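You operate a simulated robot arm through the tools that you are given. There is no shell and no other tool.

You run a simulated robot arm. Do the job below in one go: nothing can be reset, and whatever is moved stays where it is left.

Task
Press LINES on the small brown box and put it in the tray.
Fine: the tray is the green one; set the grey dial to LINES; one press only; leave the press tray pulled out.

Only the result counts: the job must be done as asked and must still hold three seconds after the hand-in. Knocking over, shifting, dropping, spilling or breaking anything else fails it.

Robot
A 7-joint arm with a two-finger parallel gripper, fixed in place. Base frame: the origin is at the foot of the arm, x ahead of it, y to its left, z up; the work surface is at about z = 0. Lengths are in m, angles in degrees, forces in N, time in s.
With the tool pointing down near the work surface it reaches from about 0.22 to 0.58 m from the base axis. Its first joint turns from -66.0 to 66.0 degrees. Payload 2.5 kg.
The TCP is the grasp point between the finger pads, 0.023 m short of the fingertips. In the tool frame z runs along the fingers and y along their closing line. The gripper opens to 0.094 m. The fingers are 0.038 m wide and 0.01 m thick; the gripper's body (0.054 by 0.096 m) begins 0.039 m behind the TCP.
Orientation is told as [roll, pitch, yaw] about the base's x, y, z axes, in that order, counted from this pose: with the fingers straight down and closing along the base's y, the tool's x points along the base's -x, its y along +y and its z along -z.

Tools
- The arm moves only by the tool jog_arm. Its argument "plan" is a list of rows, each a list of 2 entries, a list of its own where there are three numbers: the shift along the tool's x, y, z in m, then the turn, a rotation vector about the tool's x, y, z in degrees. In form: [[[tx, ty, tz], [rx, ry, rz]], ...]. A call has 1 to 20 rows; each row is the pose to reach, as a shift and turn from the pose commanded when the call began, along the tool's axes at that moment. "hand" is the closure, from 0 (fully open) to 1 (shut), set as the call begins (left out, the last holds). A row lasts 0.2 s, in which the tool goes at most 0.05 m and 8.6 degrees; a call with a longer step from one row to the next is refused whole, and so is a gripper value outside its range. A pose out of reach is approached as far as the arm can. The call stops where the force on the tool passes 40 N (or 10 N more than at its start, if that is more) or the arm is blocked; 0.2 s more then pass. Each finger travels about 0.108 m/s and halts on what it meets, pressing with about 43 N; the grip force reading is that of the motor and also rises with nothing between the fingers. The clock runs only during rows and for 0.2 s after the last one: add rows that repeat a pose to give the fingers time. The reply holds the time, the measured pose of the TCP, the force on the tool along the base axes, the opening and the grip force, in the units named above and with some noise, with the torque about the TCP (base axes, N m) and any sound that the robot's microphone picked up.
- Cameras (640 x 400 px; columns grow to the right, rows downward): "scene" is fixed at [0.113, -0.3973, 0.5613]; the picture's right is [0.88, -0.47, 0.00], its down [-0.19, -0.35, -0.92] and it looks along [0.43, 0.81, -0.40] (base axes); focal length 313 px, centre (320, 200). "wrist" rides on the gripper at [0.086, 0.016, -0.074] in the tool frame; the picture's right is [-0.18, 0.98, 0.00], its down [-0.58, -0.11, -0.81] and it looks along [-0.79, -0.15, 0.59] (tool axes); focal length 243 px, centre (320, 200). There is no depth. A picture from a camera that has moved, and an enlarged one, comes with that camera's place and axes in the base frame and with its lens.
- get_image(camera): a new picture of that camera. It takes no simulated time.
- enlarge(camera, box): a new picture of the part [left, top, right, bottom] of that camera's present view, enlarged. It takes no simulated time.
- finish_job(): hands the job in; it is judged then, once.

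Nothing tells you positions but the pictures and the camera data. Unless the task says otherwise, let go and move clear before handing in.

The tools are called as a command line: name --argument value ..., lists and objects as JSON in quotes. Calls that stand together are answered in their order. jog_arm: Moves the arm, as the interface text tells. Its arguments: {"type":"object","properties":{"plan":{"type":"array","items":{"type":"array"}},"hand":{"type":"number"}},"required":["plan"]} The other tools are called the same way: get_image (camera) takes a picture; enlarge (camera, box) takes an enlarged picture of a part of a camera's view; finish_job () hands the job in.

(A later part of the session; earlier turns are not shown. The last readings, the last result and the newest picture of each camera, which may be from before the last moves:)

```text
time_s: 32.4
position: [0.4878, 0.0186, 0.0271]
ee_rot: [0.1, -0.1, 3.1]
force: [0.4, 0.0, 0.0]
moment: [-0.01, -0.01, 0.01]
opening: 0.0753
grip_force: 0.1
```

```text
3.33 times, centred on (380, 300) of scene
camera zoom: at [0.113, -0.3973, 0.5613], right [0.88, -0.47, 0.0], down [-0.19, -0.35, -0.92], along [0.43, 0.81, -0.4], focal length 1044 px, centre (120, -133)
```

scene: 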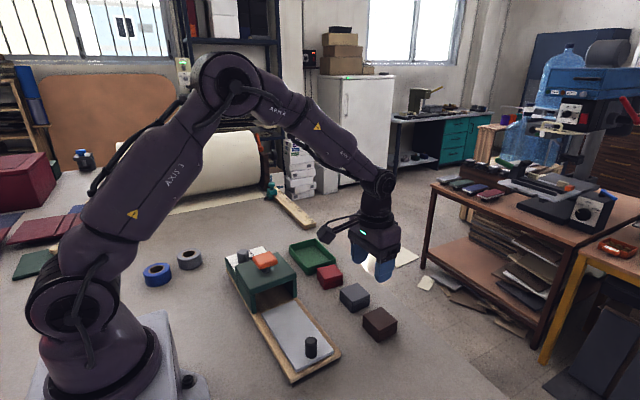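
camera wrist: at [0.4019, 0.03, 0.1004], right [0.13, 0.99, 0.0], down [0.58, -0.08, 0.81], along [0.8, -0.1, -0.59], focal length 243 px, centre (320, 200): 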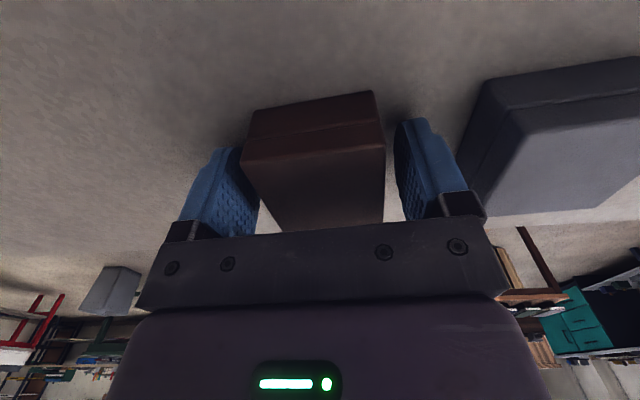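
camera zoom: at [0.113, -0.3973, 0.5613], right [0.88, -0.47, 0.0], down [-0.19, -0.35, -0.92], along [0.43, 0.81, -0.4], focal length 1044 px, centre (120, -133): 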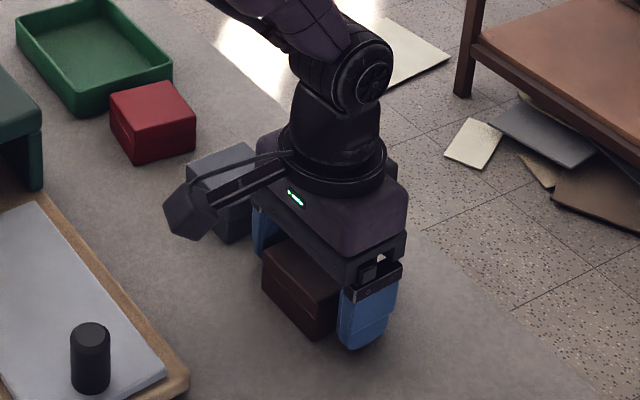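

The box sits between the fingers, clear of the grey box. Closing on it.

jog_arm --plan '[[[0, 0, 0], [0, 0, 0]], [[0, 0, 0], [0, 0, 0]], [[0, 0, 0], [0, 0, 0]]]' --hand 1

```text
time_s: 33.2
position: [0.4887, 0.0175, 0.0261]
ee_rot: [0.1, -0.1, 3.0]
force: [-0.3, -0.3, -0.2]
moment: [0.0, -0.03, 0.0]
opening: 0.0551
grip_force: 43.5
```

Box gripped at 0.055 m. I'll lift it and carry it above the tray, then check the hood-front clearance with the wrist camera.

jog_arm --plan '[[[0, 0, -0.02], [0, 0, 0]], [[0, 0, -0.055], [0, 0, 0]], [[0, 0, -0.095], [0, 0, 0]], [[0, 0, -0.135], [0, 0, 0]], [[0.03, 0.015, -0.135], [0, 0, 0]], [[0.06, 0.03, -0.135], [0, 0, 0]], [[0.09, 0.0455, -0.135], [0, 0, 0]], [[0.12, 0.061, -0.135], [0, 0, 0]], [[0.15, 0.0765, -0.135], [0, 0, 0]], [[0.1794, 0.0915, -0.135], [0, 0, 0]], [[0.1794, 0.0915, -0.135], [0, 0, 0]]]'

get_image --camera "wrist"

enlarge --camera "scene" --box '[200, 220, 360, 390]'

```text
time_s: 35.6
position: [0.3047, 0.0984, 0.161]
ee_rot: [0.1, 0.0, 3.1]
force: [0.1, 0.0, -1.4]
moment: [0.0, -0.03, 0.0]
opening: 0.0553
grip_force: 43.1
```

```text
taken
camera wrist: at [0.2173, 0.11, 0.2351], right [0.13, 0.99, 0.0], down [0.58, -0.08, 0.81], along [0.8, -0.1, -0.59], focal length 243 px, centre (320, 200)
```

wrist: 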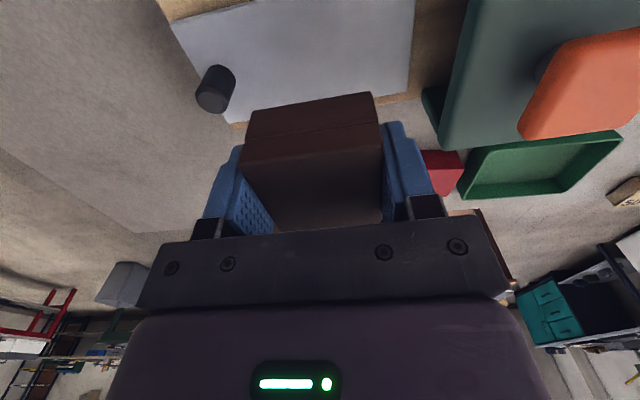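

```text
2.35 times, centred on (280, 305) of scene
camera zoom: at [0.1129, -0.3973, 0.5613], right [0.88, -0.47, 0.0], down [-0.19, -0.35, -0.92], along [0.43, 0.81, -0.4], focal length 737 px, centre (414, -47)
```

zoom: 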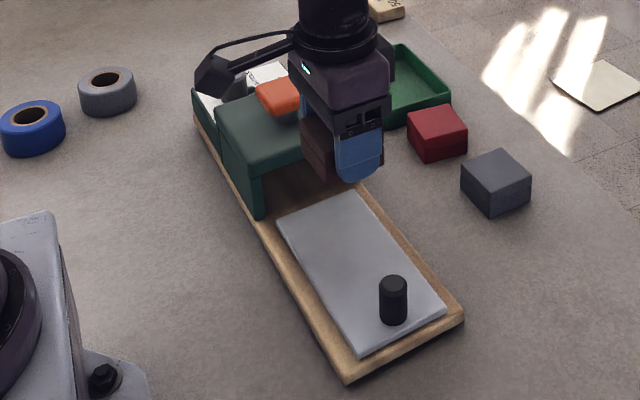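

Holding the box above the tray. I'll zoom on the hood front and button from the wrist camera.

enlarge --camera "wrist" --box '[400, 0, 640, 150]'

enlarge --camera "wrist" --box '[150, 0, 450, 150]'

```text
2.67 times, centred on (520, 75) of wrist
camera zoom: at [0.2173, 0.11, 0.2351], right [0.13, 0.99, 0.0], down [0.58, -0.08, 0.81], along [0.8, -0.1, -0.59], focal length 647 px, centre (-213, 533)
```

zoom: 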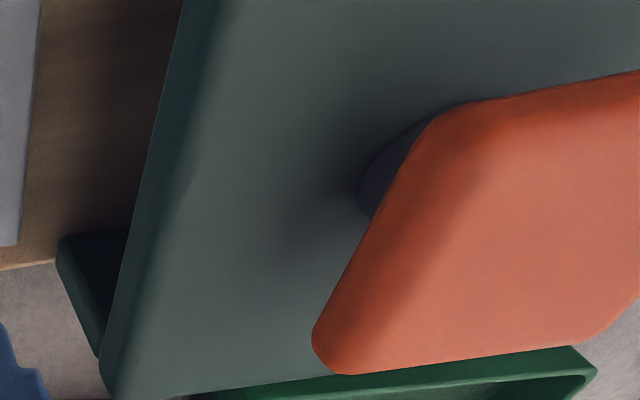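

```text
2.13 times, centred on (300, 75) of wrist
camera zoom: at [0.2173, 0.11, 0.2351], right [0.13, 0.99, 0.0], down [0.58, -0.08, 0.81], along [0.8, -0.1, -0.59], focal length 518 px, centre (363, 467)
```

zoom: 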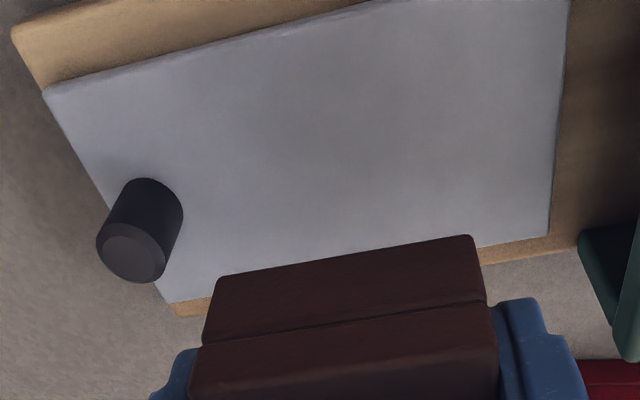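

The spot under the ram when the tray is in corresponds to about (0.305, 0.121) on the pulled-out tray (travel ≈ 0.11 m), and the hand clears the hood front there. I'll lower the box toward the plate.

jog_arm --plan '[[[-0.0008, 0.0223, 0.01], [0, 0, 0]], [[-0.0008, 0.0223, 0.04], [0, 0, 0]], [[-0.0008, 0.0223, 0.07], [0, 0, 0]], [[-0.0008, 0.0223, 0.09], [0, 0, 0]], [[-0.0008, 0.0223, 0.1], [0, 0, 0]], [[-0.0008, 0.0223, 0.107], [0, 0, 0]], [[-0.0008, 0.0223, 0.107], [0, 0, 0]]]'

get_image --camera "wrist"

enlarge --camera "scene" --box '[220, 240, 348, 320]'

```text
time_s: 37.2
position: [0.3055, 0.1227, 0.0556]
ee_rot: [0.1, -0.2, 3.1]
force: [-3.2, -0.9, 9.9]
moment: [-0.18, -0.03, -0.05]
opening: 0.0551
grip_force: 43.0
```

```text
taken
camera wrist: at [0.2187, 0.1341, 0.1293], right [0.13, 0.99, 0.0], down [0.58, -0.08, 0.81], along [0.8, -0.1, -0.59], focal length 243 px, centre (320, 200)
```

wrist: 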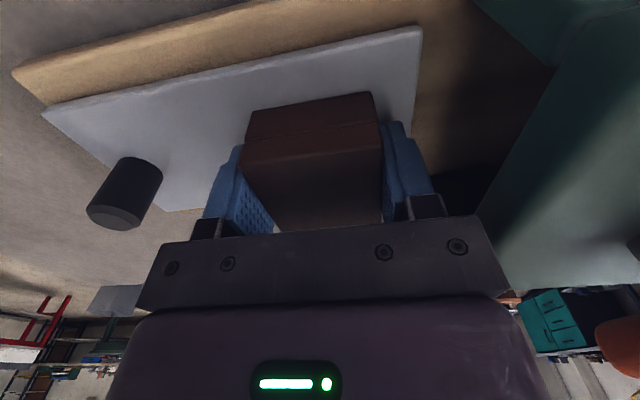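

```text
5.00 times, centred on (284, 280) of scene
camera zoom: at [0.1129, -0.3973, 0.5613], right [0.88, -0.47, 0.0], down [-0.19, -0.35, -0.92], along [0.43, 0.81, -0.4], focal length 1567 px, centre (500, -200)
```

zoom: 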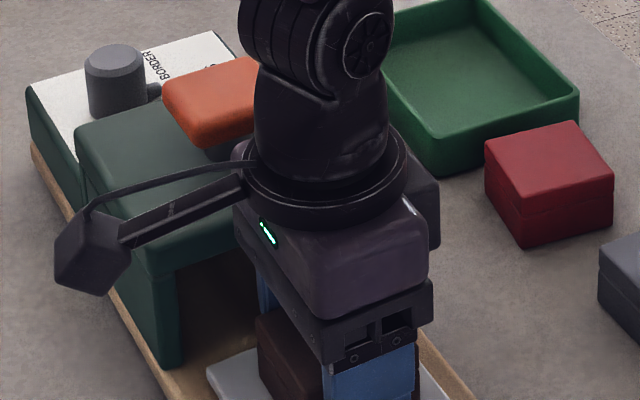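

The box has touched down on the plate (≈10 N, TCP z 0.055), about where I want it. I'll open just enough to release and rise straight up.

jog_arm --plan '[[[0, 0, -0.0005], [0, 0, 0]], [[0, 0, -0.0008], [0, 0, 0]], [[0, 0, -0.001], [0, 0, 0]], [[0, 0, -0.02], [0, 0, 0]], [[0, 0, -0.05], [0, 0, 0]], [[0, 0, -0.09], [0, 0, 0]], [[0, 0, -0.12], [0, 0, 0]], [[0, 0, -0.12], [0, 0, 0]]]' --hand 0.28

get_image --camera "wrist"

enlarge --camera "scene" --box '[220, 230, 360, 390]'

```text
time_s: 39.0
position: [0.3037, 0.1222, 0.1743]
ee_rot: [0.2, -0.1, 3.0]
force: [-0.1, 0.8, 0.6]
moment: [0.0, -0.04, 0.01]
opening: 0.0678
grip_force: 0.0
```

```text
taken
camera wrist: at [0.2173, 0.1332, 0.2487], right [0.13, 0.99, 0.0], down [0.59, -0.08, 0.81], along [0.8, -0.1, -0.59], focal length 243 px, centre (320, 200)
```

wrist: 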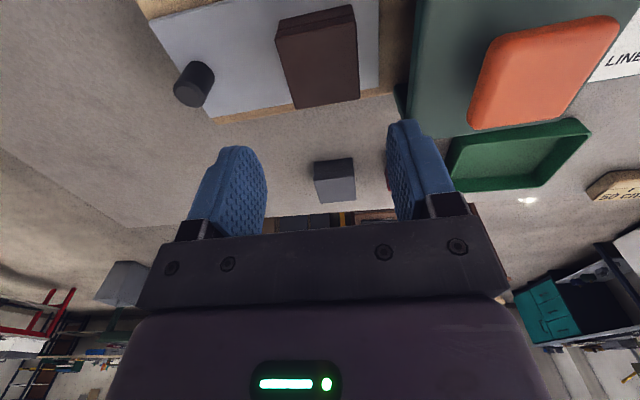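

```text
2.50 times, centred on (290, 310) of scene
camera zoom: at [0.1129, -0.3973, 0.5613], right [0.88, -0.47, 0.0], down [-0.19, -0.35, -0.92], along [0.43, 0.81, -0.4], focal length 783 px, centre (395, -75)
```

zoom: 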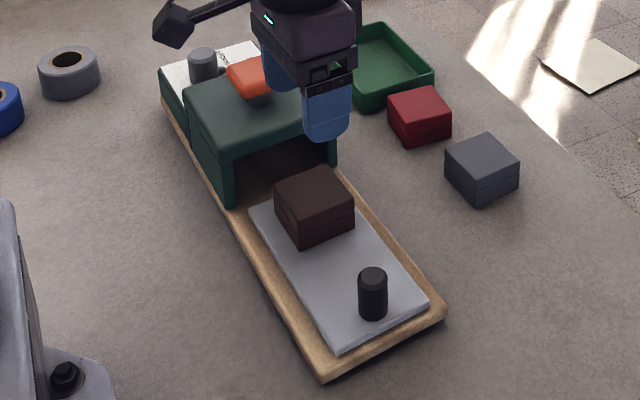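

The brown box rests on the tray near its inner end. Now I'll go back to the tray knob at (0.313, 0.0125).

jog_arm --plan '[[[-0.0008, -0.0274, 0.005], [0, 0, 0]], [[-0.0016, -0.055, 0.01], [0, 0, 0]], [[-0.0025, -0.082, 0.025], [0, 0, 0]], [[-0.0033, -0.1096, 0.0447], [0, 0, 0]], [[-0.0033, -0.1096, 0.0447], [0, 0, 0]]]' --hand 0.36

get_image --camera "wrist"

```text
time_s: 40.2
position: [0.3133, 0.0125, 0.1308]
ee_rot: [0.1, -0.1, 3.1]
force: [0.4, 0.2, 0.3]
moment: [0.0, 0.01, 0.0]
opening: 0.0599
grip_force: 0.1
```

```text
taken
camera wrist: at [0.2269, 0.0246, 0.2049], right [0.13, 0.99, 0.0], down [0.58, -0.08, 0.81], along [0.8, -0.1, -0.59], focal length 243 px, centre (320, 200)
```

wrist: 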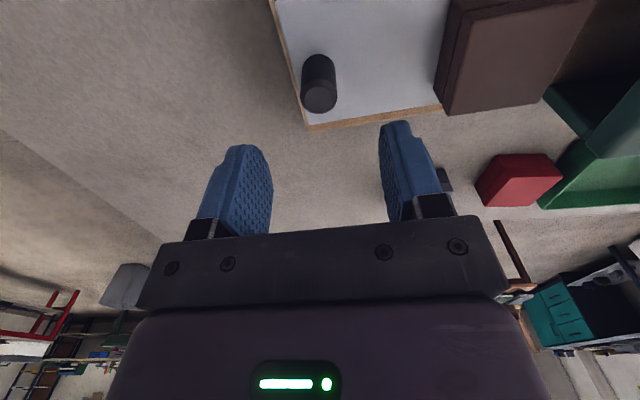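

Above the knob with correct alignment. Descending and gripping it.

jog_arm --plan '[[[0, 0, 0.02], [0, 0, 0]], [[0, 0, 0.04], [0, 0, 0]], [[0, 0, 0.057], [0, 0, 0]], [[0, 0, 0.0699], [0, 0, 0]], [[0, 0, 0.0699], [0, 0, 0]]]'

jog_arm --plan '[[[0, 0, 0], [0, 0, 0]], [[0, 0, 0], [0, 0, 0]], [[0, 0, 0], [0, 0, 0]]]' --hand 1

enlarge --camera "scene" --box '[210, 220, 350, 308]'

get_image --camera "wrist"

```text
time_s: 41.4
position: [0.3147, 0.0125, 0.0614]
ee_rot: [0.1, -0.1, 3.1]
force: [0.3, 0.5, -0.7]
moment: [0.0, -0.03, -0.01]
opening: 0.0605
grip_force: 0.0
```

```text
time_s: 42.2
position: [0.3138, 0.0128, 0.0606]
ee_rot: [0.2, -0.2, 3.1]
force: [0.8, 2.9, 0.6]
moment: [-0.52, -0.06, 0.02]
opening: 0.0233
grip_force: 43.0
```

```text
4.55 times, centred on (280, 264) of scene
camera zoom: at [0.113, -0.3973, 0.5613], right [0.88, -0.47, 0.0], down [-0.19, -0.35, -0.92], along [0.43, 0.81, -0.4], focal length 1424 px, centre (502, -91)
```

zoom: 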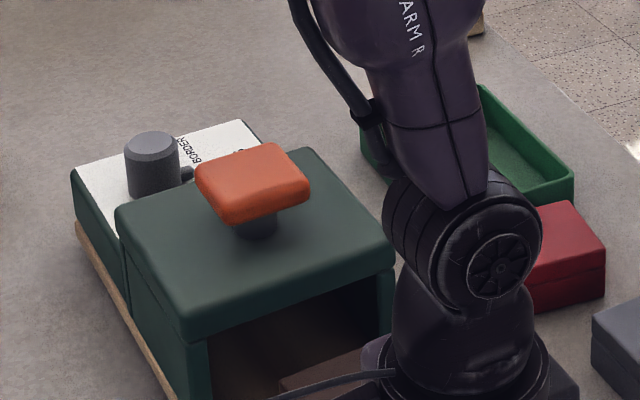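

```text
taken
camera wrist: at [0.2274, 0.0241, 0.1343], right [0.13, 0.99, 0.0], down [0.58, -0.08, 0.81], along [0.8, -0.1, -0.59], focal length 243 px, centre (320, 200)
```

wrist: 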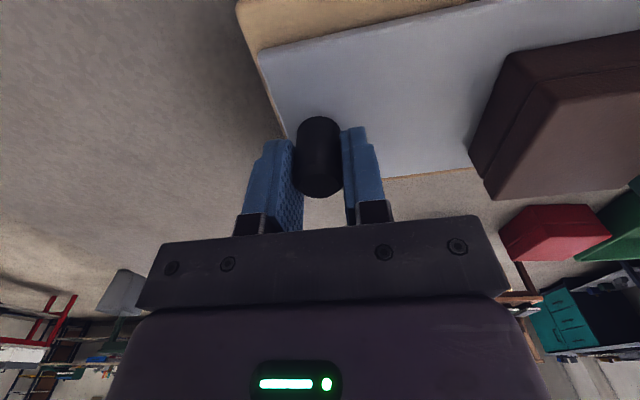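

Knob gripped. I'll slide the tray in with the box, 0.10 m first, slowly.

jog_arm --plan '[[[0, 0.004, 0], [0, 0, 0]], [[0, 0.011, 0], [0, 0, 0]], [[0, 0.019, -0.0002], [0, 0, 0]], [[0, 0.027, -0.0003], [0, 0, 0]], [[0, 0.035, -0.0004], [0, 0, 0]], [[0, 0.043, -0.0005], [0, 0, 0]], [[0, 0.051, -0.0006], [0, 0, 0]], [[0, 0.059, -0.0007], [0, 0, 0]], [[0, 0.067, -0.0008], [0, 0, 0]], [[0, 0.075, -0.0009], [0, 0, 0]], [[0, 0.083, -0.001], [0, 0, 0]], [[0, 0.091, -0.001], [0, 0, 0]], [[0, 0.097, -0.001], [0, 0, 0]], [[0, 0.1, -0.001], [0, 0, 0]], [[0, 0.1, -0.001], [0, 0, 0]]]'

enlarge --camera "scene" --box '[210, 220, 350, 308]'

enlarge --camera "scene" --box '[240, 290, 420, 400]'

get_image --camera "wrist"

```text
time_s: 45.4
position: [0.3087, 0.112, 0.0613]
ee_rot: [0.1, -0.1, 3.1]
force: [-0.5, 0.6, -0.4]
moment: [-0.69, -0.13, 0.07]
opening: 0.0235
grip_force: 42.6
```

```text
4.55 times, centred on (280, 264) of scene
camera zoom: at [0.113, -0.3972, 0.5613], right [0.88, -0.47, 0.0], down [-0.19, -0.35, -0.92], along [0.43, 0.81, -0.4], focal length 1424 px, centre (502, -91)
```

zoom: 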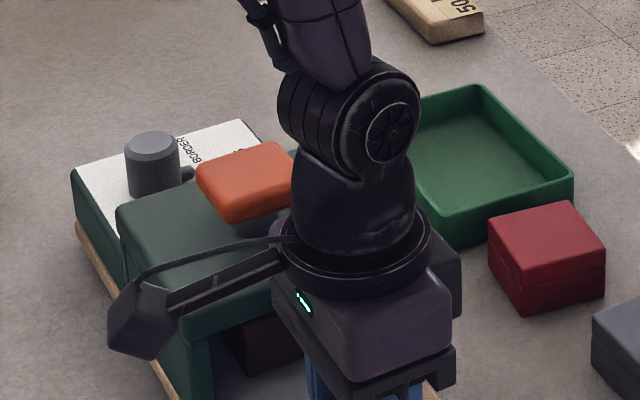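

```text
3.56 times, centred on (330, 345) of scene
camera zoom: at [0.113, -0.3972, 0.5613], right [0.88, -0.47, 0.0], down [-0.19, -0.35, -0.92], along [0.43, 0.81, -0.4], focal length 1114 px, centre (284, -316)
```

zoom: 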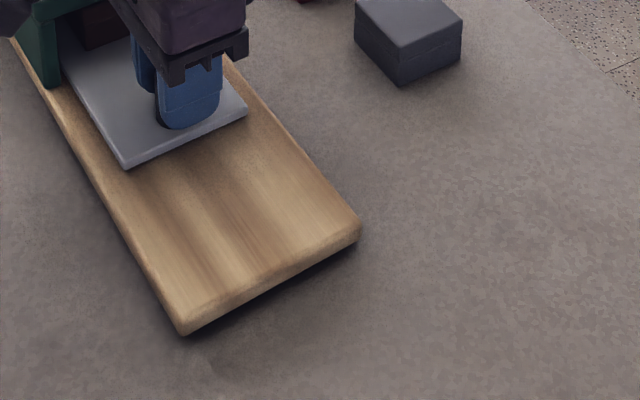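

```text
taken
camera wrist: at [0.2219, 0.1247, 0.1349], right [0.13, 0.99, 0.0], down [0.59, -0.08, 0.81], along [0.8, -0.1, -0.59], focal length 243 px, centre (320, 200)
```

wrist: 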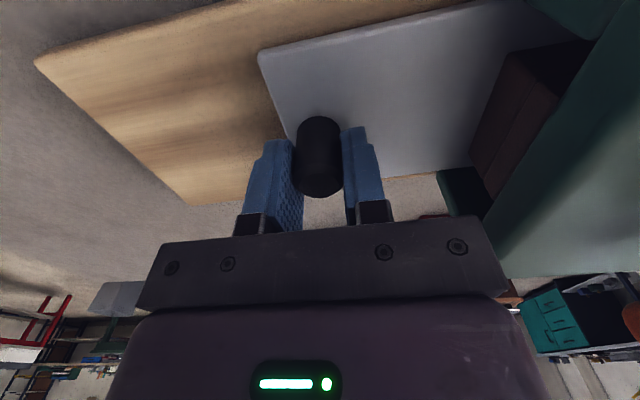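

The tray moved 0.1006 m with the press unmoved. I'll take a strong zoom on the dial and board corner as a motion reference, then advance a few mm.

enlarge --camera "scene" --box '[222, 240, 270, 270]'

jog_arm --plan '[[[0, 0.002, 0], [0, 0, 0]], [[0, 0.004, 0], [0, 0, 0]], [[0, 0.006, 0], [0, 0, 0]], [[0, 0.006, 0], [0, 0, 0]]]'

enlarge --camera "scene" --box '[222, 240, 270, 270]'

```text
13.33 times, centred on (246, 255) of scene
camera zoom: at [0.113, -0.3972, 0.5613], right [0.88, -0.47, 0.0], down [-0.19, -0.35, -0.92], along [0.43, 0.81, -0.4], focal length 4178 px, centre (1307, -533)
```

zoom: 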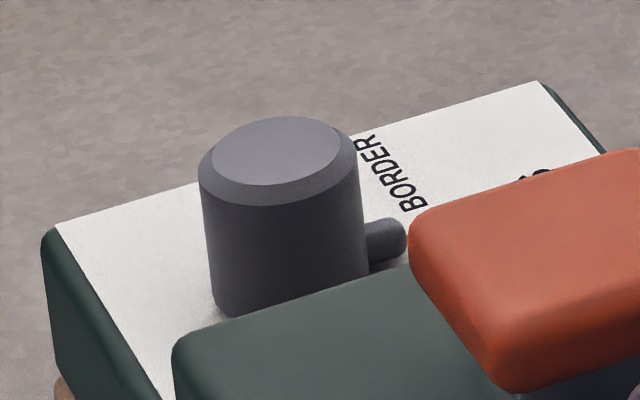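

```text
time_s: 46.4
position: [0.3075, 0.1188, 0.0623]
ee_rot: [0.2, -0.2, 3.2]
force: [-0.3, -0.4, 0.2]
moment: [-0.73, 0.1, -0.02]
opening: 0.0237
grip_force: 43.4
```

```text
13.33 times, centred on (246, 255) of scene
camera zoom: at [0.113, -0.3972, 0.5613], right [0.88, -0.47, 0.0], down [-0.19, -0.35, -0.92], along [0.43, 0.81, -0.4], focal length 4178 px, centre (1307, -533)
```

zoom: 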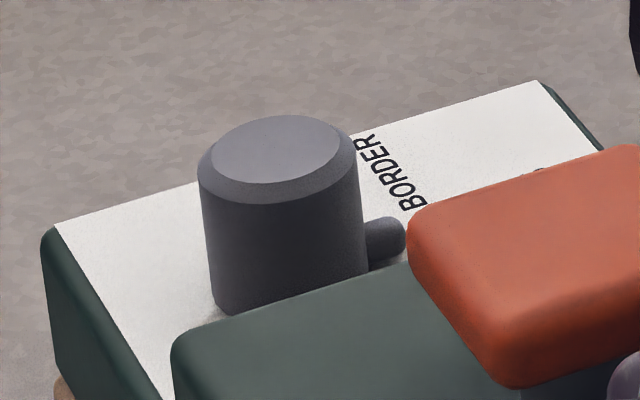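

The press has barely moved (under 1 mm). Another 2 mm to see whether the stop has been reached.

jog_arm --plan '[[[0, 0.001, 0], [0, 0, 0]], [[0, 0.002, 0], [0, 0, 0]], [[0, 0.002, 0], [0, 0, 0]]]'

enlarge --camera "scene" --box '[222, 240, 270, 270]'

get_image --camera "wrist"

```text
time_s: 47.2
position: [0.3094, 0.1204, 0.0609]
ee_rot: [0.1, -0.1, 3.0]
force: [0.0, -1.0, 0.1]
moment: [-0.64, 0.13, 0.11]
opening: 0.0237
grip_force: 43.0
```

```text
13.33 times, centred on (246, 255) of scene
camera zoom: at [0.113, -0.3972, 0.5613], right [0.88, -0.47, 0.0], down [-0.19, -0.35, -0.92], along [0.43, 0.81, -0.4], focal length 4178 px, centre (1307, -533)
```

zoom: 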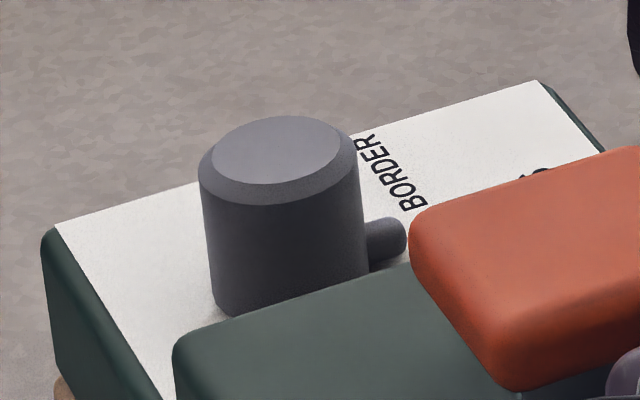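

```text
taken
camera wrist: at [0.2218, 0.1327, 0.1352], right [0.13, 0.99, 0.0], down [0.59, -0.08, 0.81], along [0.8, -0.1, -0.59], focal length 243 px, centre (320, 200)
```

wrist: 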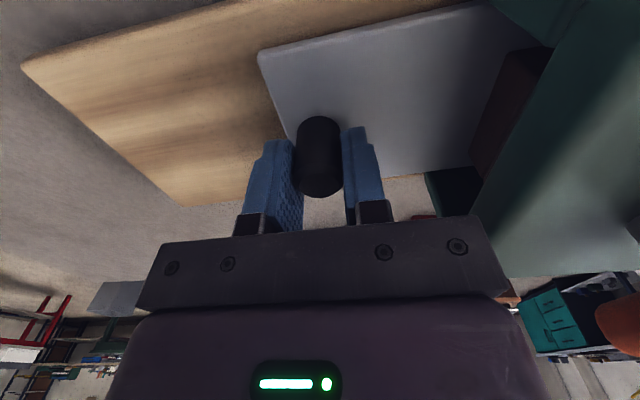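

Still no movement of the press; travel is 0.1086 m. I'll advance another 2 mm.

jog_arm --plan '[[[0, 0.001, 0], [0, 0, 0]], [[0, 0.002, 0], [0, 0, 0]], [[0, 0.002, 0], [0, 0, 0]]]'

enlarge --camera "scene" --box '[222, 240, 270, 270]'

get_image --camera "wrist"

```text
time_s: 48.0
position: [0.3084, 0.1228, 0.061]
ee_rot: [0.0, -0.2, 3.1]
force: [1.6, -3.3, -0.6]
moment: [-0.58, 0.24, -0.06]
opening: 0.0234
grip_force: 43.1
```

```text
13.33 times, centred on (246, 255) of scene
camera zoom: at [0.113, -0.3972, 0.5613], right [0.88, -0.47, 0.0], down [-0.19, -0.35, -0.92], along [0.43, 0.81, -0.4], focal length 4178 px, centre (1307, -533)
```

zoom: 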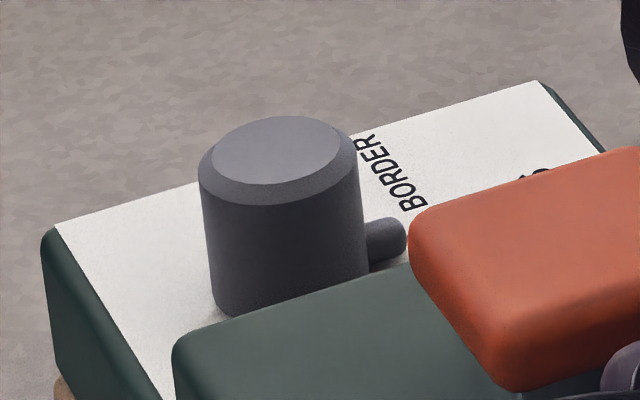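

```text
taken
camera wrist: at [0.2215, 0.1345, 0.1351], right [0.13, 0.99, 0.0], down [0.58, -0.08, 0.81], along [0.8, -0.11, -0.59], focal length 243 px, centre (320, 200)
```

wrist: 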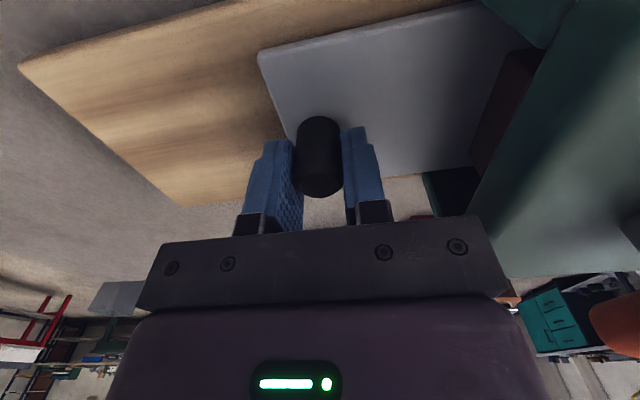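

The reaction force rose to the stop value (~3.3 N) with the press still in place: the tray is fully in at 0.110 m travel. I'll release the knob gently, rise, close the fingers and go above the orange button.

jog_arm --plan '[[[0, 0, 0], [0, 0, 0]], [[0, 0, 0], [0, 0, 0]], [[0, 0, -0.02], [0, 0, 0]], [[0, 0, -0.05], [0, 0, 0]], [[0, 0, -0.09], [0, 0, 0]], [[0, 0, -0.13], [0, 0, 0]], [[0, 0, -0.165], [0, 0, 0]], [[0, 0, -0.165], [0, 0, 0]]]' --hand 0.55

jog_arm --plan '[[[0, 0.03, 0], [0, 0, 0]], [[0, 0.065, 0], [0, 0, 0]], [[-0.0005, 0.1012, 0], [0, 0, 0]], [[-0.0005, 0.1012, 0], [0, 0, 0]], [[-0.0005, 0.1012, 0], [0, 0, 0]]]' --hand 1

get_image --camera "wrist"

enlarge --camera "wrist" --box '[200, 0, 440, 150]'

enlarge --camera "scene" --box '[210, 220, 350, 308]'

```text
time_s: 49.8
position: [0.3055, 0.1225, 0.2264]
ee_rot: [0.2, -0.1, 3.1]
force: [0.3, 0.1, -0.2]
moment: [-0.03, 0.0, 0.02]
opening: 0.0422
grip_force: 0.1
```

```text
time_s: 51.0
position: [0.3021, 0.2247, 0.2259]
ee_rot: [0.1, -0.1, 3.1]
force: [-0.4, 0.6, 0.3]
moment: [0.0, -0.01, 0.03]
opening: 0.0
grip_force: 42.0
```

```text
taken
camera wrist: at [0.2154, 0.2371, 0.2993], right [0.13, 0.99, 0.0], down [0.58, -0.08, 0.81], along [0.8, -0.1, -0.59], focal length 243 px, centre (320, 200)
```

wrist: 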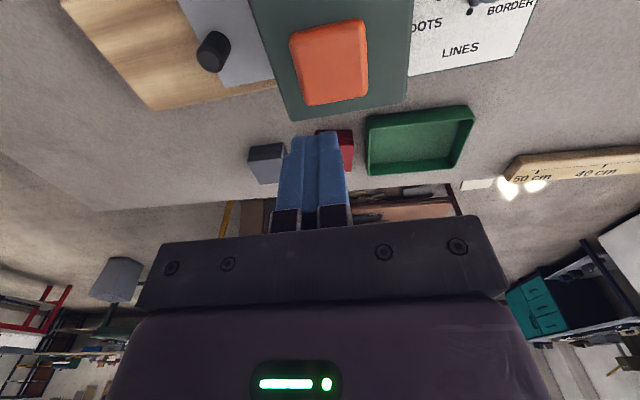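

```text
2.67 times, centred on (320, 75) of wrist
camera zoom: at [0.2154, 0.2371, 0.2993], right [0.13, 0.99, 0.0], down [0.58, -0.08, 0.81], along [0.8, -0.1, -0.59], focal length 647 px, centre (320, 533)
```

zoom: 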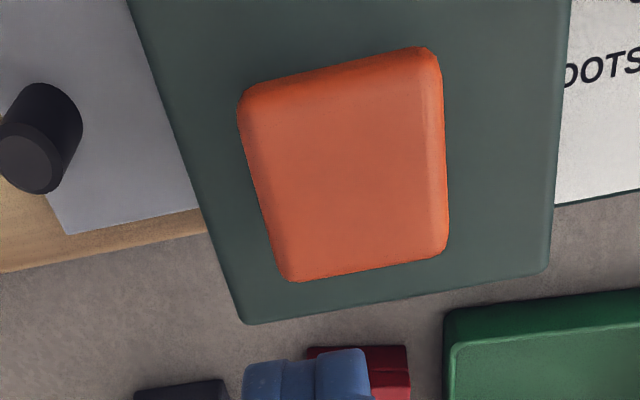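

```text
4.55 times, centred on (280, 264) of scene
camera zoom: at [0.113, -0.3972, 0.5613], right [0.88, -0.47, 0.0], down [-0.19, -0.35, -0.92], along [0.43, 0.81, -0.4], focal length 1424 px, centre (502, -91)
```

zoom: 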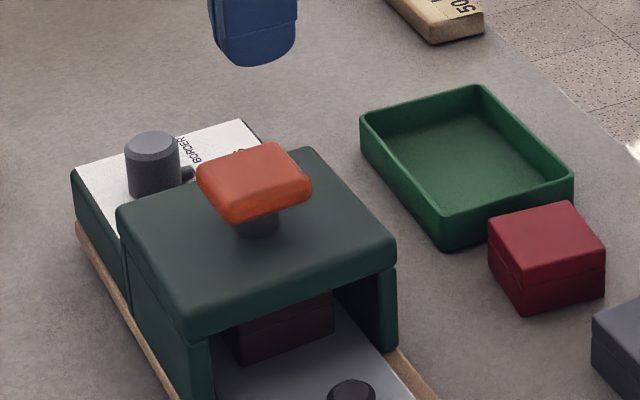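

The press stands where it started and the box is under the hood. The button's centre is about (0.299, 0.233), top z ≈ 0.126. I'll align the closed fingers above it.

jog_arm --plan '[[[0.0028, 0.0074, 0.02], [0, 0, 0]], [[0.0028, 0.0074, 0.045], [0, 0, 0]], [[0.0028, 0.0074, 0.062], [0, 0, 0]], [[0.0028, 0.0074, 0.062], [0, 0, 0]]]'

get_image --camera "wrist"

enlarge --camera "scene" --box '[210, 220, 350, 308]'

```text
time_s: 52.0
position: [0.2991, 0.2323, 0.1642]
ee_rot: [0.1, -0.1, 3.1]
force: [0.8, 0.6, 0.1]
moment: [-0.01, 0.02, 0.05]
opening: 0.0
grip_force: 42.1
```

```text
taken
camera wrist: at [0.2125, 0.2435, 0.2376], right [0.13, 0.99, 0.0], down [0.59, -0.08, 0.81], along [0.8, -0.1, -0.59], focal length 243 px, centre (320, 200)
```

wrist: 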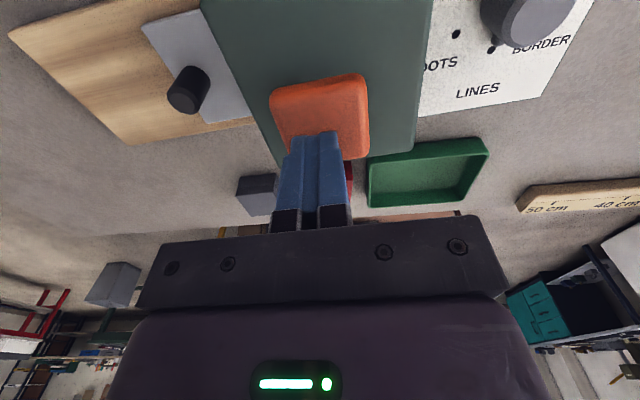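

```text
4.55 times, centred on (280, 264) of scene
camera zoom: at [0.113, -0.3973, 0.5613], right [0.88, -0.47, 0.0], down [-0.19, -0.35, -0.92], along [0.43, 0.81, -0.4], focal length 1424 px, centre (502, -91)
```

zoom: 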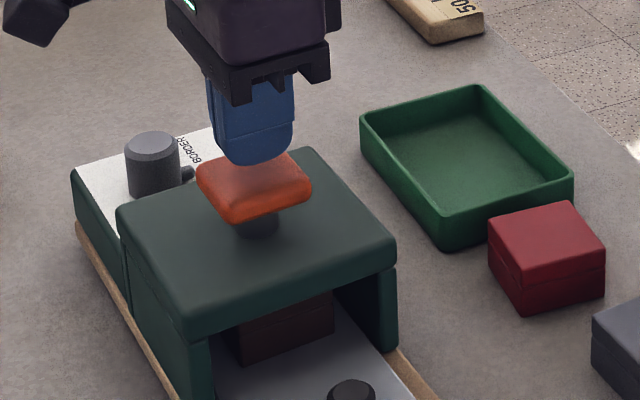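

The fingertips are centred over the button about 15 mm above it. Now the single press, going down slowly and watching force and sound.

jog_arm --plan '[[[0, 0, 0.006], [0, 0, 0]], [[0, 0, 0.011], [0, 0, 0]], [[0, 0, 0.014], [0, 0, 0]], [[0, 0, 0.017], [0, 0, 0]], [[0, 0, 0.02], [0, 0, 0]], [[0, 0, 0.022], [0, 0, 0]]]'

```text
time_s: 53.4
position: [0.2992, 0.2315, 0.1425]
ee_rot: [0.1, -0.2, 3.1]
force: [-2.7, -0.7, 9.4]
moment: [-0.02, 0.22, 0.02]
opening: 0.0
grip_force: 42.6
heard: click
```

A click was heard at about 9 N with the button pressed several mm. I'll look before deciding whether it bottomed out.

enlarge --camera "scene" --box '[230, 240, 310, 290]'

enlarge --camera "scene" --box '[240, 265, 320, 315]'

```text
8.00 times, centred on (270, 265) of scene
camera zoom: at [0.1129, -0.3973, 0.5613], right [0.88, -0.47, 0.0], down [-0.19, -0.35, -0.92], along [0.43, 0.81, -0.4], focal length 2507 px, centre (720, -320)
```

zoom: 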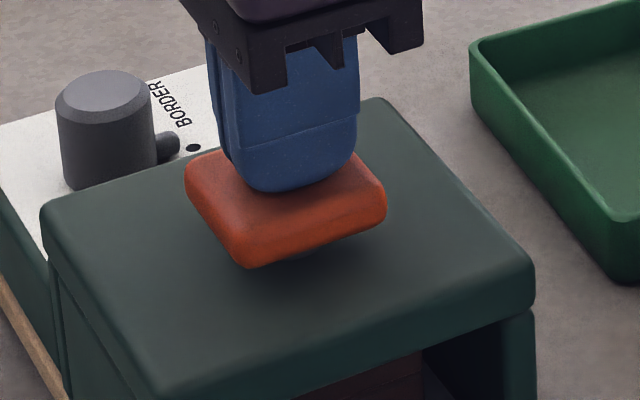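

```text
8.00 times, centred on (280, 290) of scene
camera zoom: at [0.1129, -0.3973, 0.5613], right [0.88, -0.47, 0.0], down [-0.19, -0.35, -0.92], along [0.43, 0.81, -0.4], focal length 2507 px, centre (640, -520)
```

zoom: 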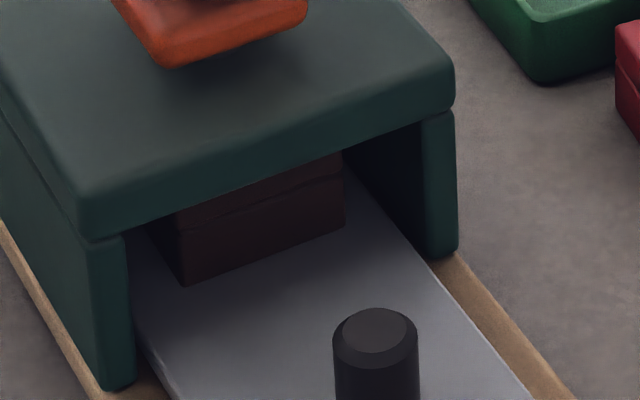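

The button is nearly flush with the hood. Without letting it up, I'll ease down 2 mm more to be sure it is at the bottom of its stroke.

jog_arm --plan '[[[0, 0, 0.001], [0, 0, 0]], [[0, 0, 0.002], [0, 0, 0]], [[0, 0, 0.002], [0, 0, 0]]]'

```text
time_s: 54.2
position: [0.298, 0.2314, 0.141]
ee_rot: [0.1, 0.0, 3.0]
force: [-12.7, -6.8, 25.6]
moment: [-0.15, 0.38, -0.02]
opening: 0.0003
grip_force: 42.8
```

The force jumped to 25 N with no new sound, so it is bottomed out. I'll lift straight off in one motion and check the press.

jog_arm --plan '[[[0, 0, -0.006], [0, 0, 0]], [[0, 0, -0.02], [0, 0, 0]], [[0, 0, -0.05], [0, 0, 0]], [[0, 0, -0.085], [0, 0, 0]], [[0, 0, -0.085], [0, 0, 0]]]'

enlarge --camera "scene" --box '[210, 220, 350, 308]'

get_image --camera "wrist"

```text
time_s: 55.4
position: [0.2968, 0.2304, 0.2264]
ee_rot: [0.1, -0.2, 3.1]
force: [-0.2, -0.1, 0.1]
moment: [0.03, 0.01, -0.02]
opening: 0.0
grip_force: 42.2
```

```text
4.55 times, centred on (280, 264) of scene
camera zoom: at [0.1129, -0.3973, 0.5613], right [0.88, -0.47, 0.0], down [-0.19, -0.35, -0.92], along [0.43, 0.81, -0.4], focal length 1424 px, centre (502, -91)
```

zoom: 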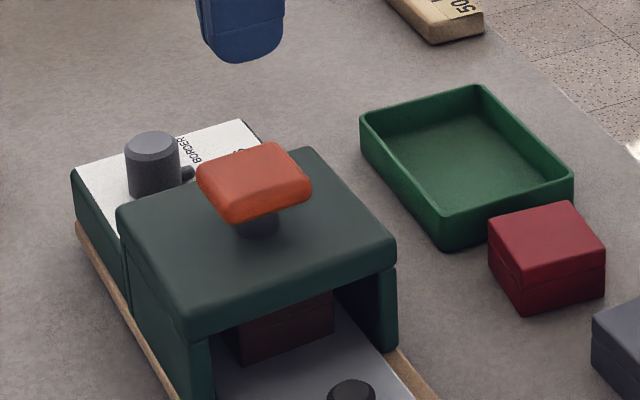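

```text
taken
camera wrist: at [0.2108, 0.2426, 0.2998], right [0.13, 0.99, 0.0], down [0.58, -0.08, 0.81], along [0.8, -0.1, -0.59], focal length 243 px, centre (320, 200)
```

wrist: 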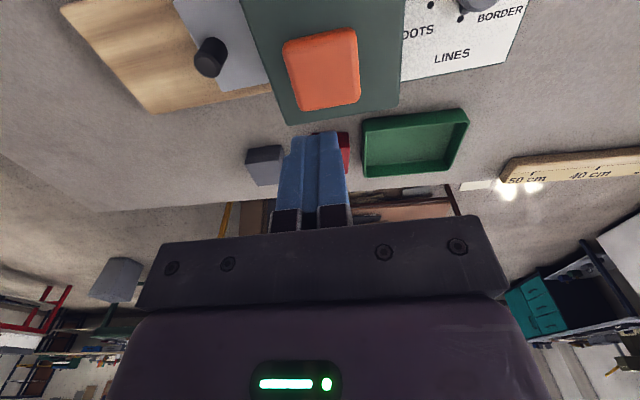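

The button sprang back and nothing shifted. Now back above the tray knob at about (0.3065, 0.123) with a modest opening.

jog_arm --plan '[[[-0.001, -0.036, 0], [0, 0, 0]], [[-0.002, -0.072, 0], [0, 0, 0]], [[-0.003, -0.1088, 0], [0, 0, 0]], [[-0.003, -0.1088, 0.04], [0, 0, 0]], [[-0.003, -0.1088, 0.08], [0, 0, 0]], [[-0.003, -0.1088, 0.095], [0, 0, 0]], [[-0.003, -0.1088, 0.095], [0, 0, 0]]]' --hand 0.5

get_image --camera "wrist"

enlarge --camera "scene" --box '[220, 240, 348, 320]'

```text
time_s: 57.0
position: [0.3082, 0.1232, 0.1322]
ee_rot: [0.1, -0.2, 3.1]
force: [0.0, -0.1, -0.1]
moment: [0.0, 0.0, 0.0]
opening: 0.047
grip_force: 0.1
```

```text
taken
camera wrist: at [0.2224, 0.1347, 0.2059], right [0.13, 0.99, 0.0], down [0.58, -0.08, 0.81], along [0.8, -0.1, -0.59], focal length 243 px, centre (320, 200)
```

wrist: 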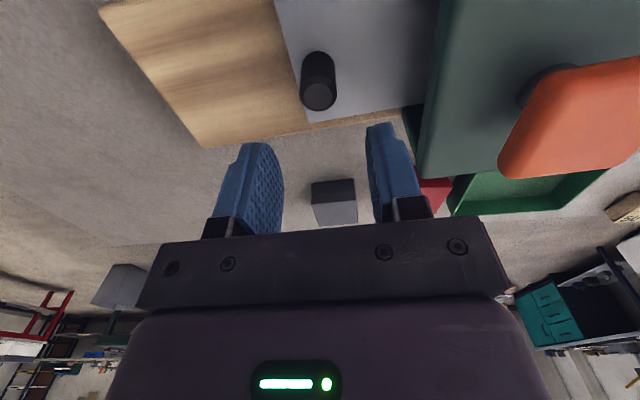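

```text
5.00 times, centred on (284, 280) of scene
camera zoom: at [0.113, -0.3973, 0.5613], right [0.88, -0.47, 0.0], down [-0.19, -0.35, -0.92], along [0.43, 0.81, -0.4], focal length 1567 px, centre (500, -200)
```

zoom: 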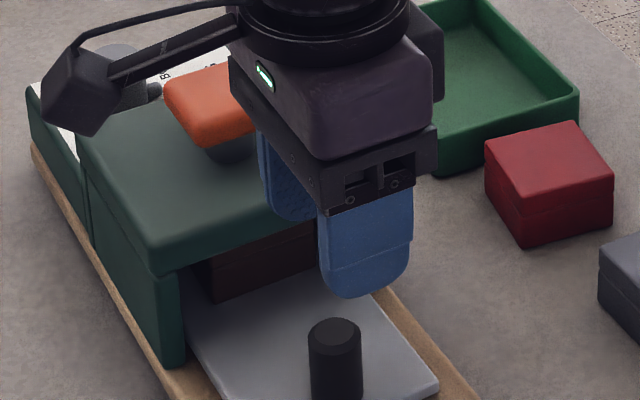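

Knob alignment matches the earlier grip. Descend, then close.

jog_arm --plan '[[[0.001, 0, 0.02], [0, 0, 0]], [[0.001, 0, 0.04], [0, 0, 0]], [[0.001, 0, 0.058], [0, 0, 0]], [[0.001, 0, 0.0709], [0, 0, 0]], [[0.001, 0, 0.0709], [0, 0, 0]]]'

jog_arm --plan '[[[0, 0, 0], [0, 0, 0]], [[0, 0, 0], [0, 0, 0]], [[0, 0, 0], [0, 0, 0]]]' --hand 1

enlarge --camera "scene" --box '[222, 240, 270, 270]'

get_image --camera "wrist"

```text
time_s: 58.2
position: [0.3085, 0.1233, 0.0605]
ee_rot: [0.1, -0.1, 3.1]
force: [0.7, -0.3, -0.4]
moment: [0.01, 0.03, 0.03]
opening: 0.047
grip_force: 0.0
```

```text
time_s: 59.0
position: [0.3087, 0.1223, 0.061]
ee_rot: [0.1, 0.0, 3.1]
force: [2.0, -1.8, 0.0]
moment: [-0.58, 0.05, 0.03]
opening: 0.0236
grip_force: 42.6
```

```text
13.33 times, centred on (246, 255) of scene
camera zoom: at [0.113, -0.3972, 0.5613], right [0.88, -0.47, 0.0], down [-0.19, -0.35, -0.92], along [0.43, 0.81, -0.4], focal length 4178 px, centre (1307, -533)
```

zoom: 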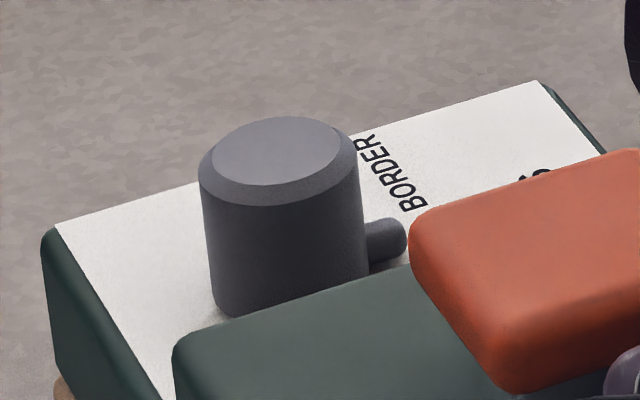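

```text
taken
camera wrist: at [0.222, 0.1345, 0.1342], right [0.13, 0.99, 0.0], down [0.58, -0.08, 0.81], along [0.8, -0.11, -0.59], focal length 243 px, centre (320, 200)
```

wrist: 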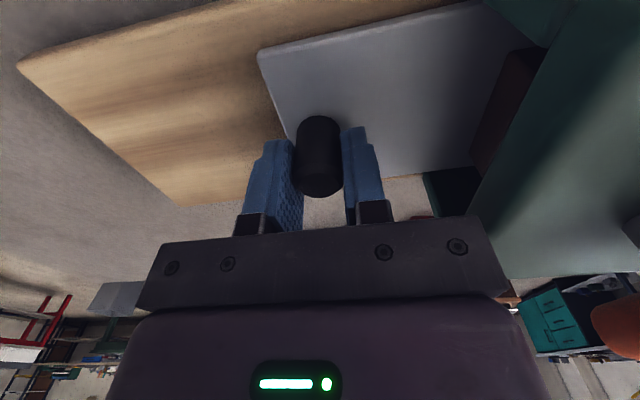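

Gripped again with the press unmoved. Pulling the tray out slowly by 0.109 m.

jog_arm --plan '[[[0, -0.004, 0], [0, 0, 0]], [[0, -0.011, 0], [0, 0, 0]], [[0, -0.019, 0], [0, 0, 0]], [[0, -0.027, 0], [0, 0, 0]], [[0, -0.035, 0], [0, 0, 0]], [[0, -0.043, 0], [0, 0, 0]], [[0, -0.051, 0], [0, 0, 0]], [[0, -0.059, 0], [0, 0, 0]], [[0, -0.067, 0], [0, 0, 0]], [[0, -0.075, 0], [0, 0, 0]], [[0, -0.083, 0], [0, 0, 0]], [[0, -0.091, 0], [0, 0, 0]], [[0, -0.099, 0], [0, 0, 0]], [[0, -0.105, 0], [0, 0, 0]], [[0, -0.109, 0], [0, 0, 0]], [[0, -0.109, 0], [0, 0, 0]]]'

enlarge --camera "scene" --box '[222, 240, 270, 270]'

enlarge --camera "scene" --box '[240, 290, 420, 400]'

get_image --camera "wrist"

```text
time_s: 62.4
position: [0.3128, 0.0137, 0.0607]
ee_rot: [0.2, -0.2, 3.1]
force: [2.5, 0.7, 32.2]
moment: [-0.53, -0.18, 0.03]
opening: 0.0236
grip_force: 43.0
```

```text
13.33 times, centred on (246, 255) of scene
camera zoom: at [0.1128, -0.3973, 0.5613], right [0.88, -0.47, 0.0], down [-0.19, -0.35, -0.92], along [0.43, 0.81, -0.4], focal length 4178 px, centre (1307, -533)
```

zoom: 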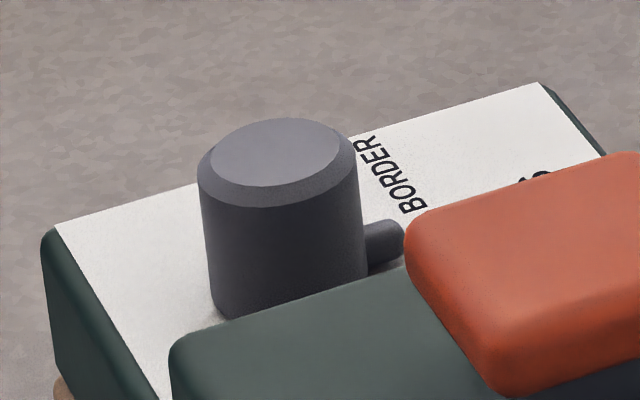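

```text
3.56 times, centred on (330, 345) of scene
camera zoom: at [0.1128, -0.3973, 0.5613], right [0.88, -0.47, 0.0], down [-0.19, -0.35, -0.92], along [0.43, 0.81, -0.4], focal length 1114 px, centre (284, -316)
```

zoom: 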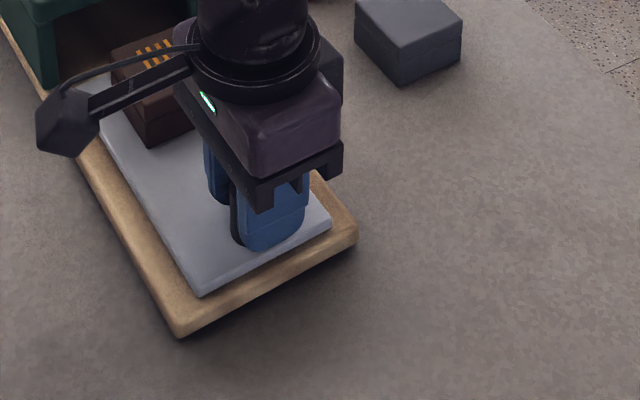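

```text
taken
camera wrist: at [0.2272, 0.0252, 0.1336], right [0.13, 0.99, 0.0], down [0.58, -0.08, 0.81], along [0.8, -0.1, -0.59], focal length 243 px, centre (320, 200)
```

wrist: 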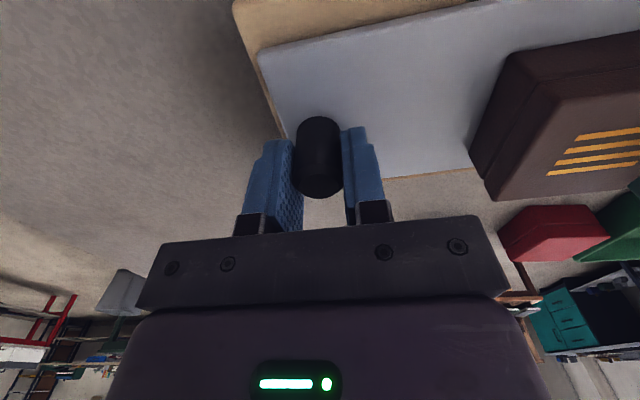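

The yellow lines are stamped on the box top, and the tray is out with the press in place. I'll ease the vertical load, pull the last millimetre, then release and rise.

jog_arm --plan '[[[0, -0.0005, -0.001], [0, 0, 0]], [[0, -0.001, -0.002], [0, 0, 0]], [[0, -0.001, -0.002], [0, 0, 0]]]'

jog_arm --plan '[[[0, 0, 0], [0, 0, 0]], [[0, 0, 0], [0, 0, 0]], [[0, 0, -0.02], [0, 0, 0]], [[0, 0, -0.05], [0, 0, 0]], [[0, 0, -0.09], [0, 0, 0]], [[0, 0, -0.115], [0, 0, 0]], [[0, 0, -0.115], [0, 0, 0]]]' --hand 0.36

get_image --camera "wrist"

get_image --camera "scene"

```text
time_s: 63.2
position: [0.3114, 0.0131, 0.0603]
ee_rot: [0.1, 0.2, 3.2]
force: [-1.0, 3.6, -0.7]
moment: [-0.72, -0.56, 0.3]
opening: 0.0235
grip_force: 43.3
```

```text
time_s: 64.8
position: [0.3141, 0.0134, 0.1775]
ee_rot: [0.1, -0.1, 3.1]
force: [-0.6, 0.0, -0.3]
moment: [-0.01, -0.05, -0.01]
opening: 0.06
grip_force: 0.0
```

```text
taken
camera wrist: at [0.2271, 0.0246, 0.2515], right [0.13, 0.99, 0.0], down [0.59, -0.08, 0.81], along [0.8, -0.1, -0.59], focal length 243 px, centre (320, 200)
```

wrist: 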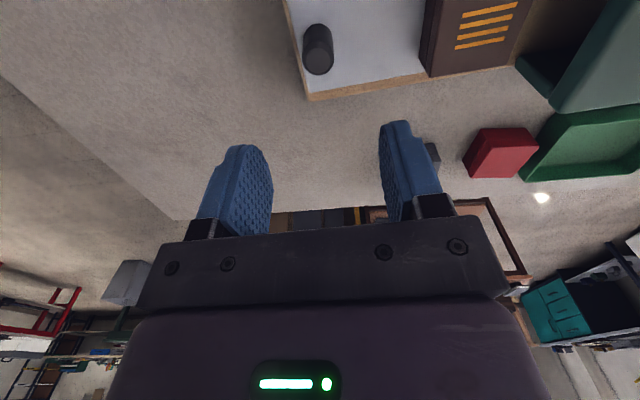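

```text
taken
```

scene: 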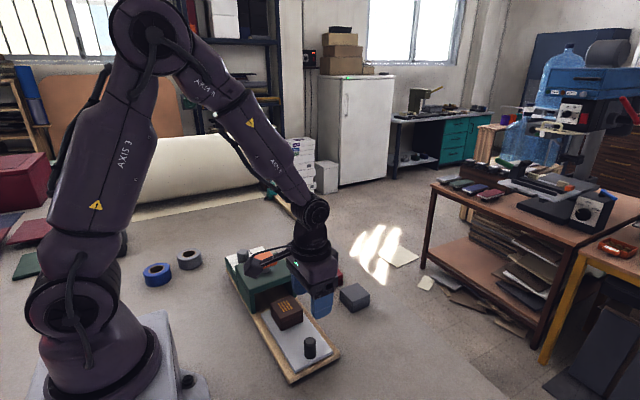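

The stamped box is on the pulled-out tray. I'll move above it, compare with the earlier view from the same spot, and prepare to grasp.

jog_arm --plan '[[[0.0007, 0.028, 0], [0, 0, 0]], [[0.0013, 0.056, 0], [0, 0, 0]], [[0.002, 0.084, 0], [0, 0, 0]], [[0.0025, 0.1098, 0], [0, 0, 0]], [[0.0025, 0.1098, 0], [0, 0, 0]]]' --hand 0.26

get_image --camera "wrist"

enlarge --camera "wrist" --box '[220, 0, 440, 130]'

```text
time_s: 66.0
position: [0.3043, 0.1226, 0.1781]
ee_rot: [0.1, -0.1, 3.1]
force: [0.0, 0.2, 0.9]
moment: [-0.02, -0.01, -0.01]
opening: 0.0696
grip_force: 0.0
```

```text
taken
camera wrist: at [0.2176, 0.1351, 0.2508], right [0.13, 0.99, 0.0], down [0.58, -0.08, 0.81], along [0.8, -0.1, -0.59], focal length 243 px, centre (320, 200)
```

wrist: 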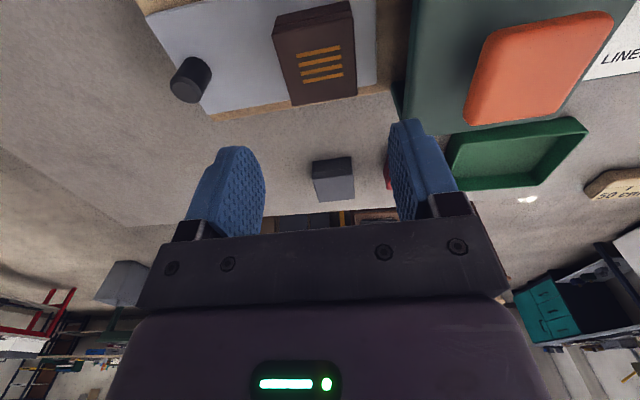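

```text
2.91 times, centred on (330, 65) of wrist
camera zoom: at [0.2176, 0.1351, 0.2508], right [0.13, 0.99, 0.0], down [0.58, -0.08, 0.81], along [0.8, -0.1, -0.59], focal length 706 px, centre (291, 593)
```

zoom: 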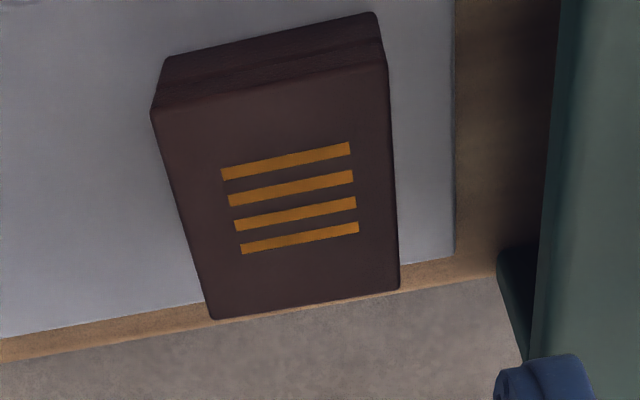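

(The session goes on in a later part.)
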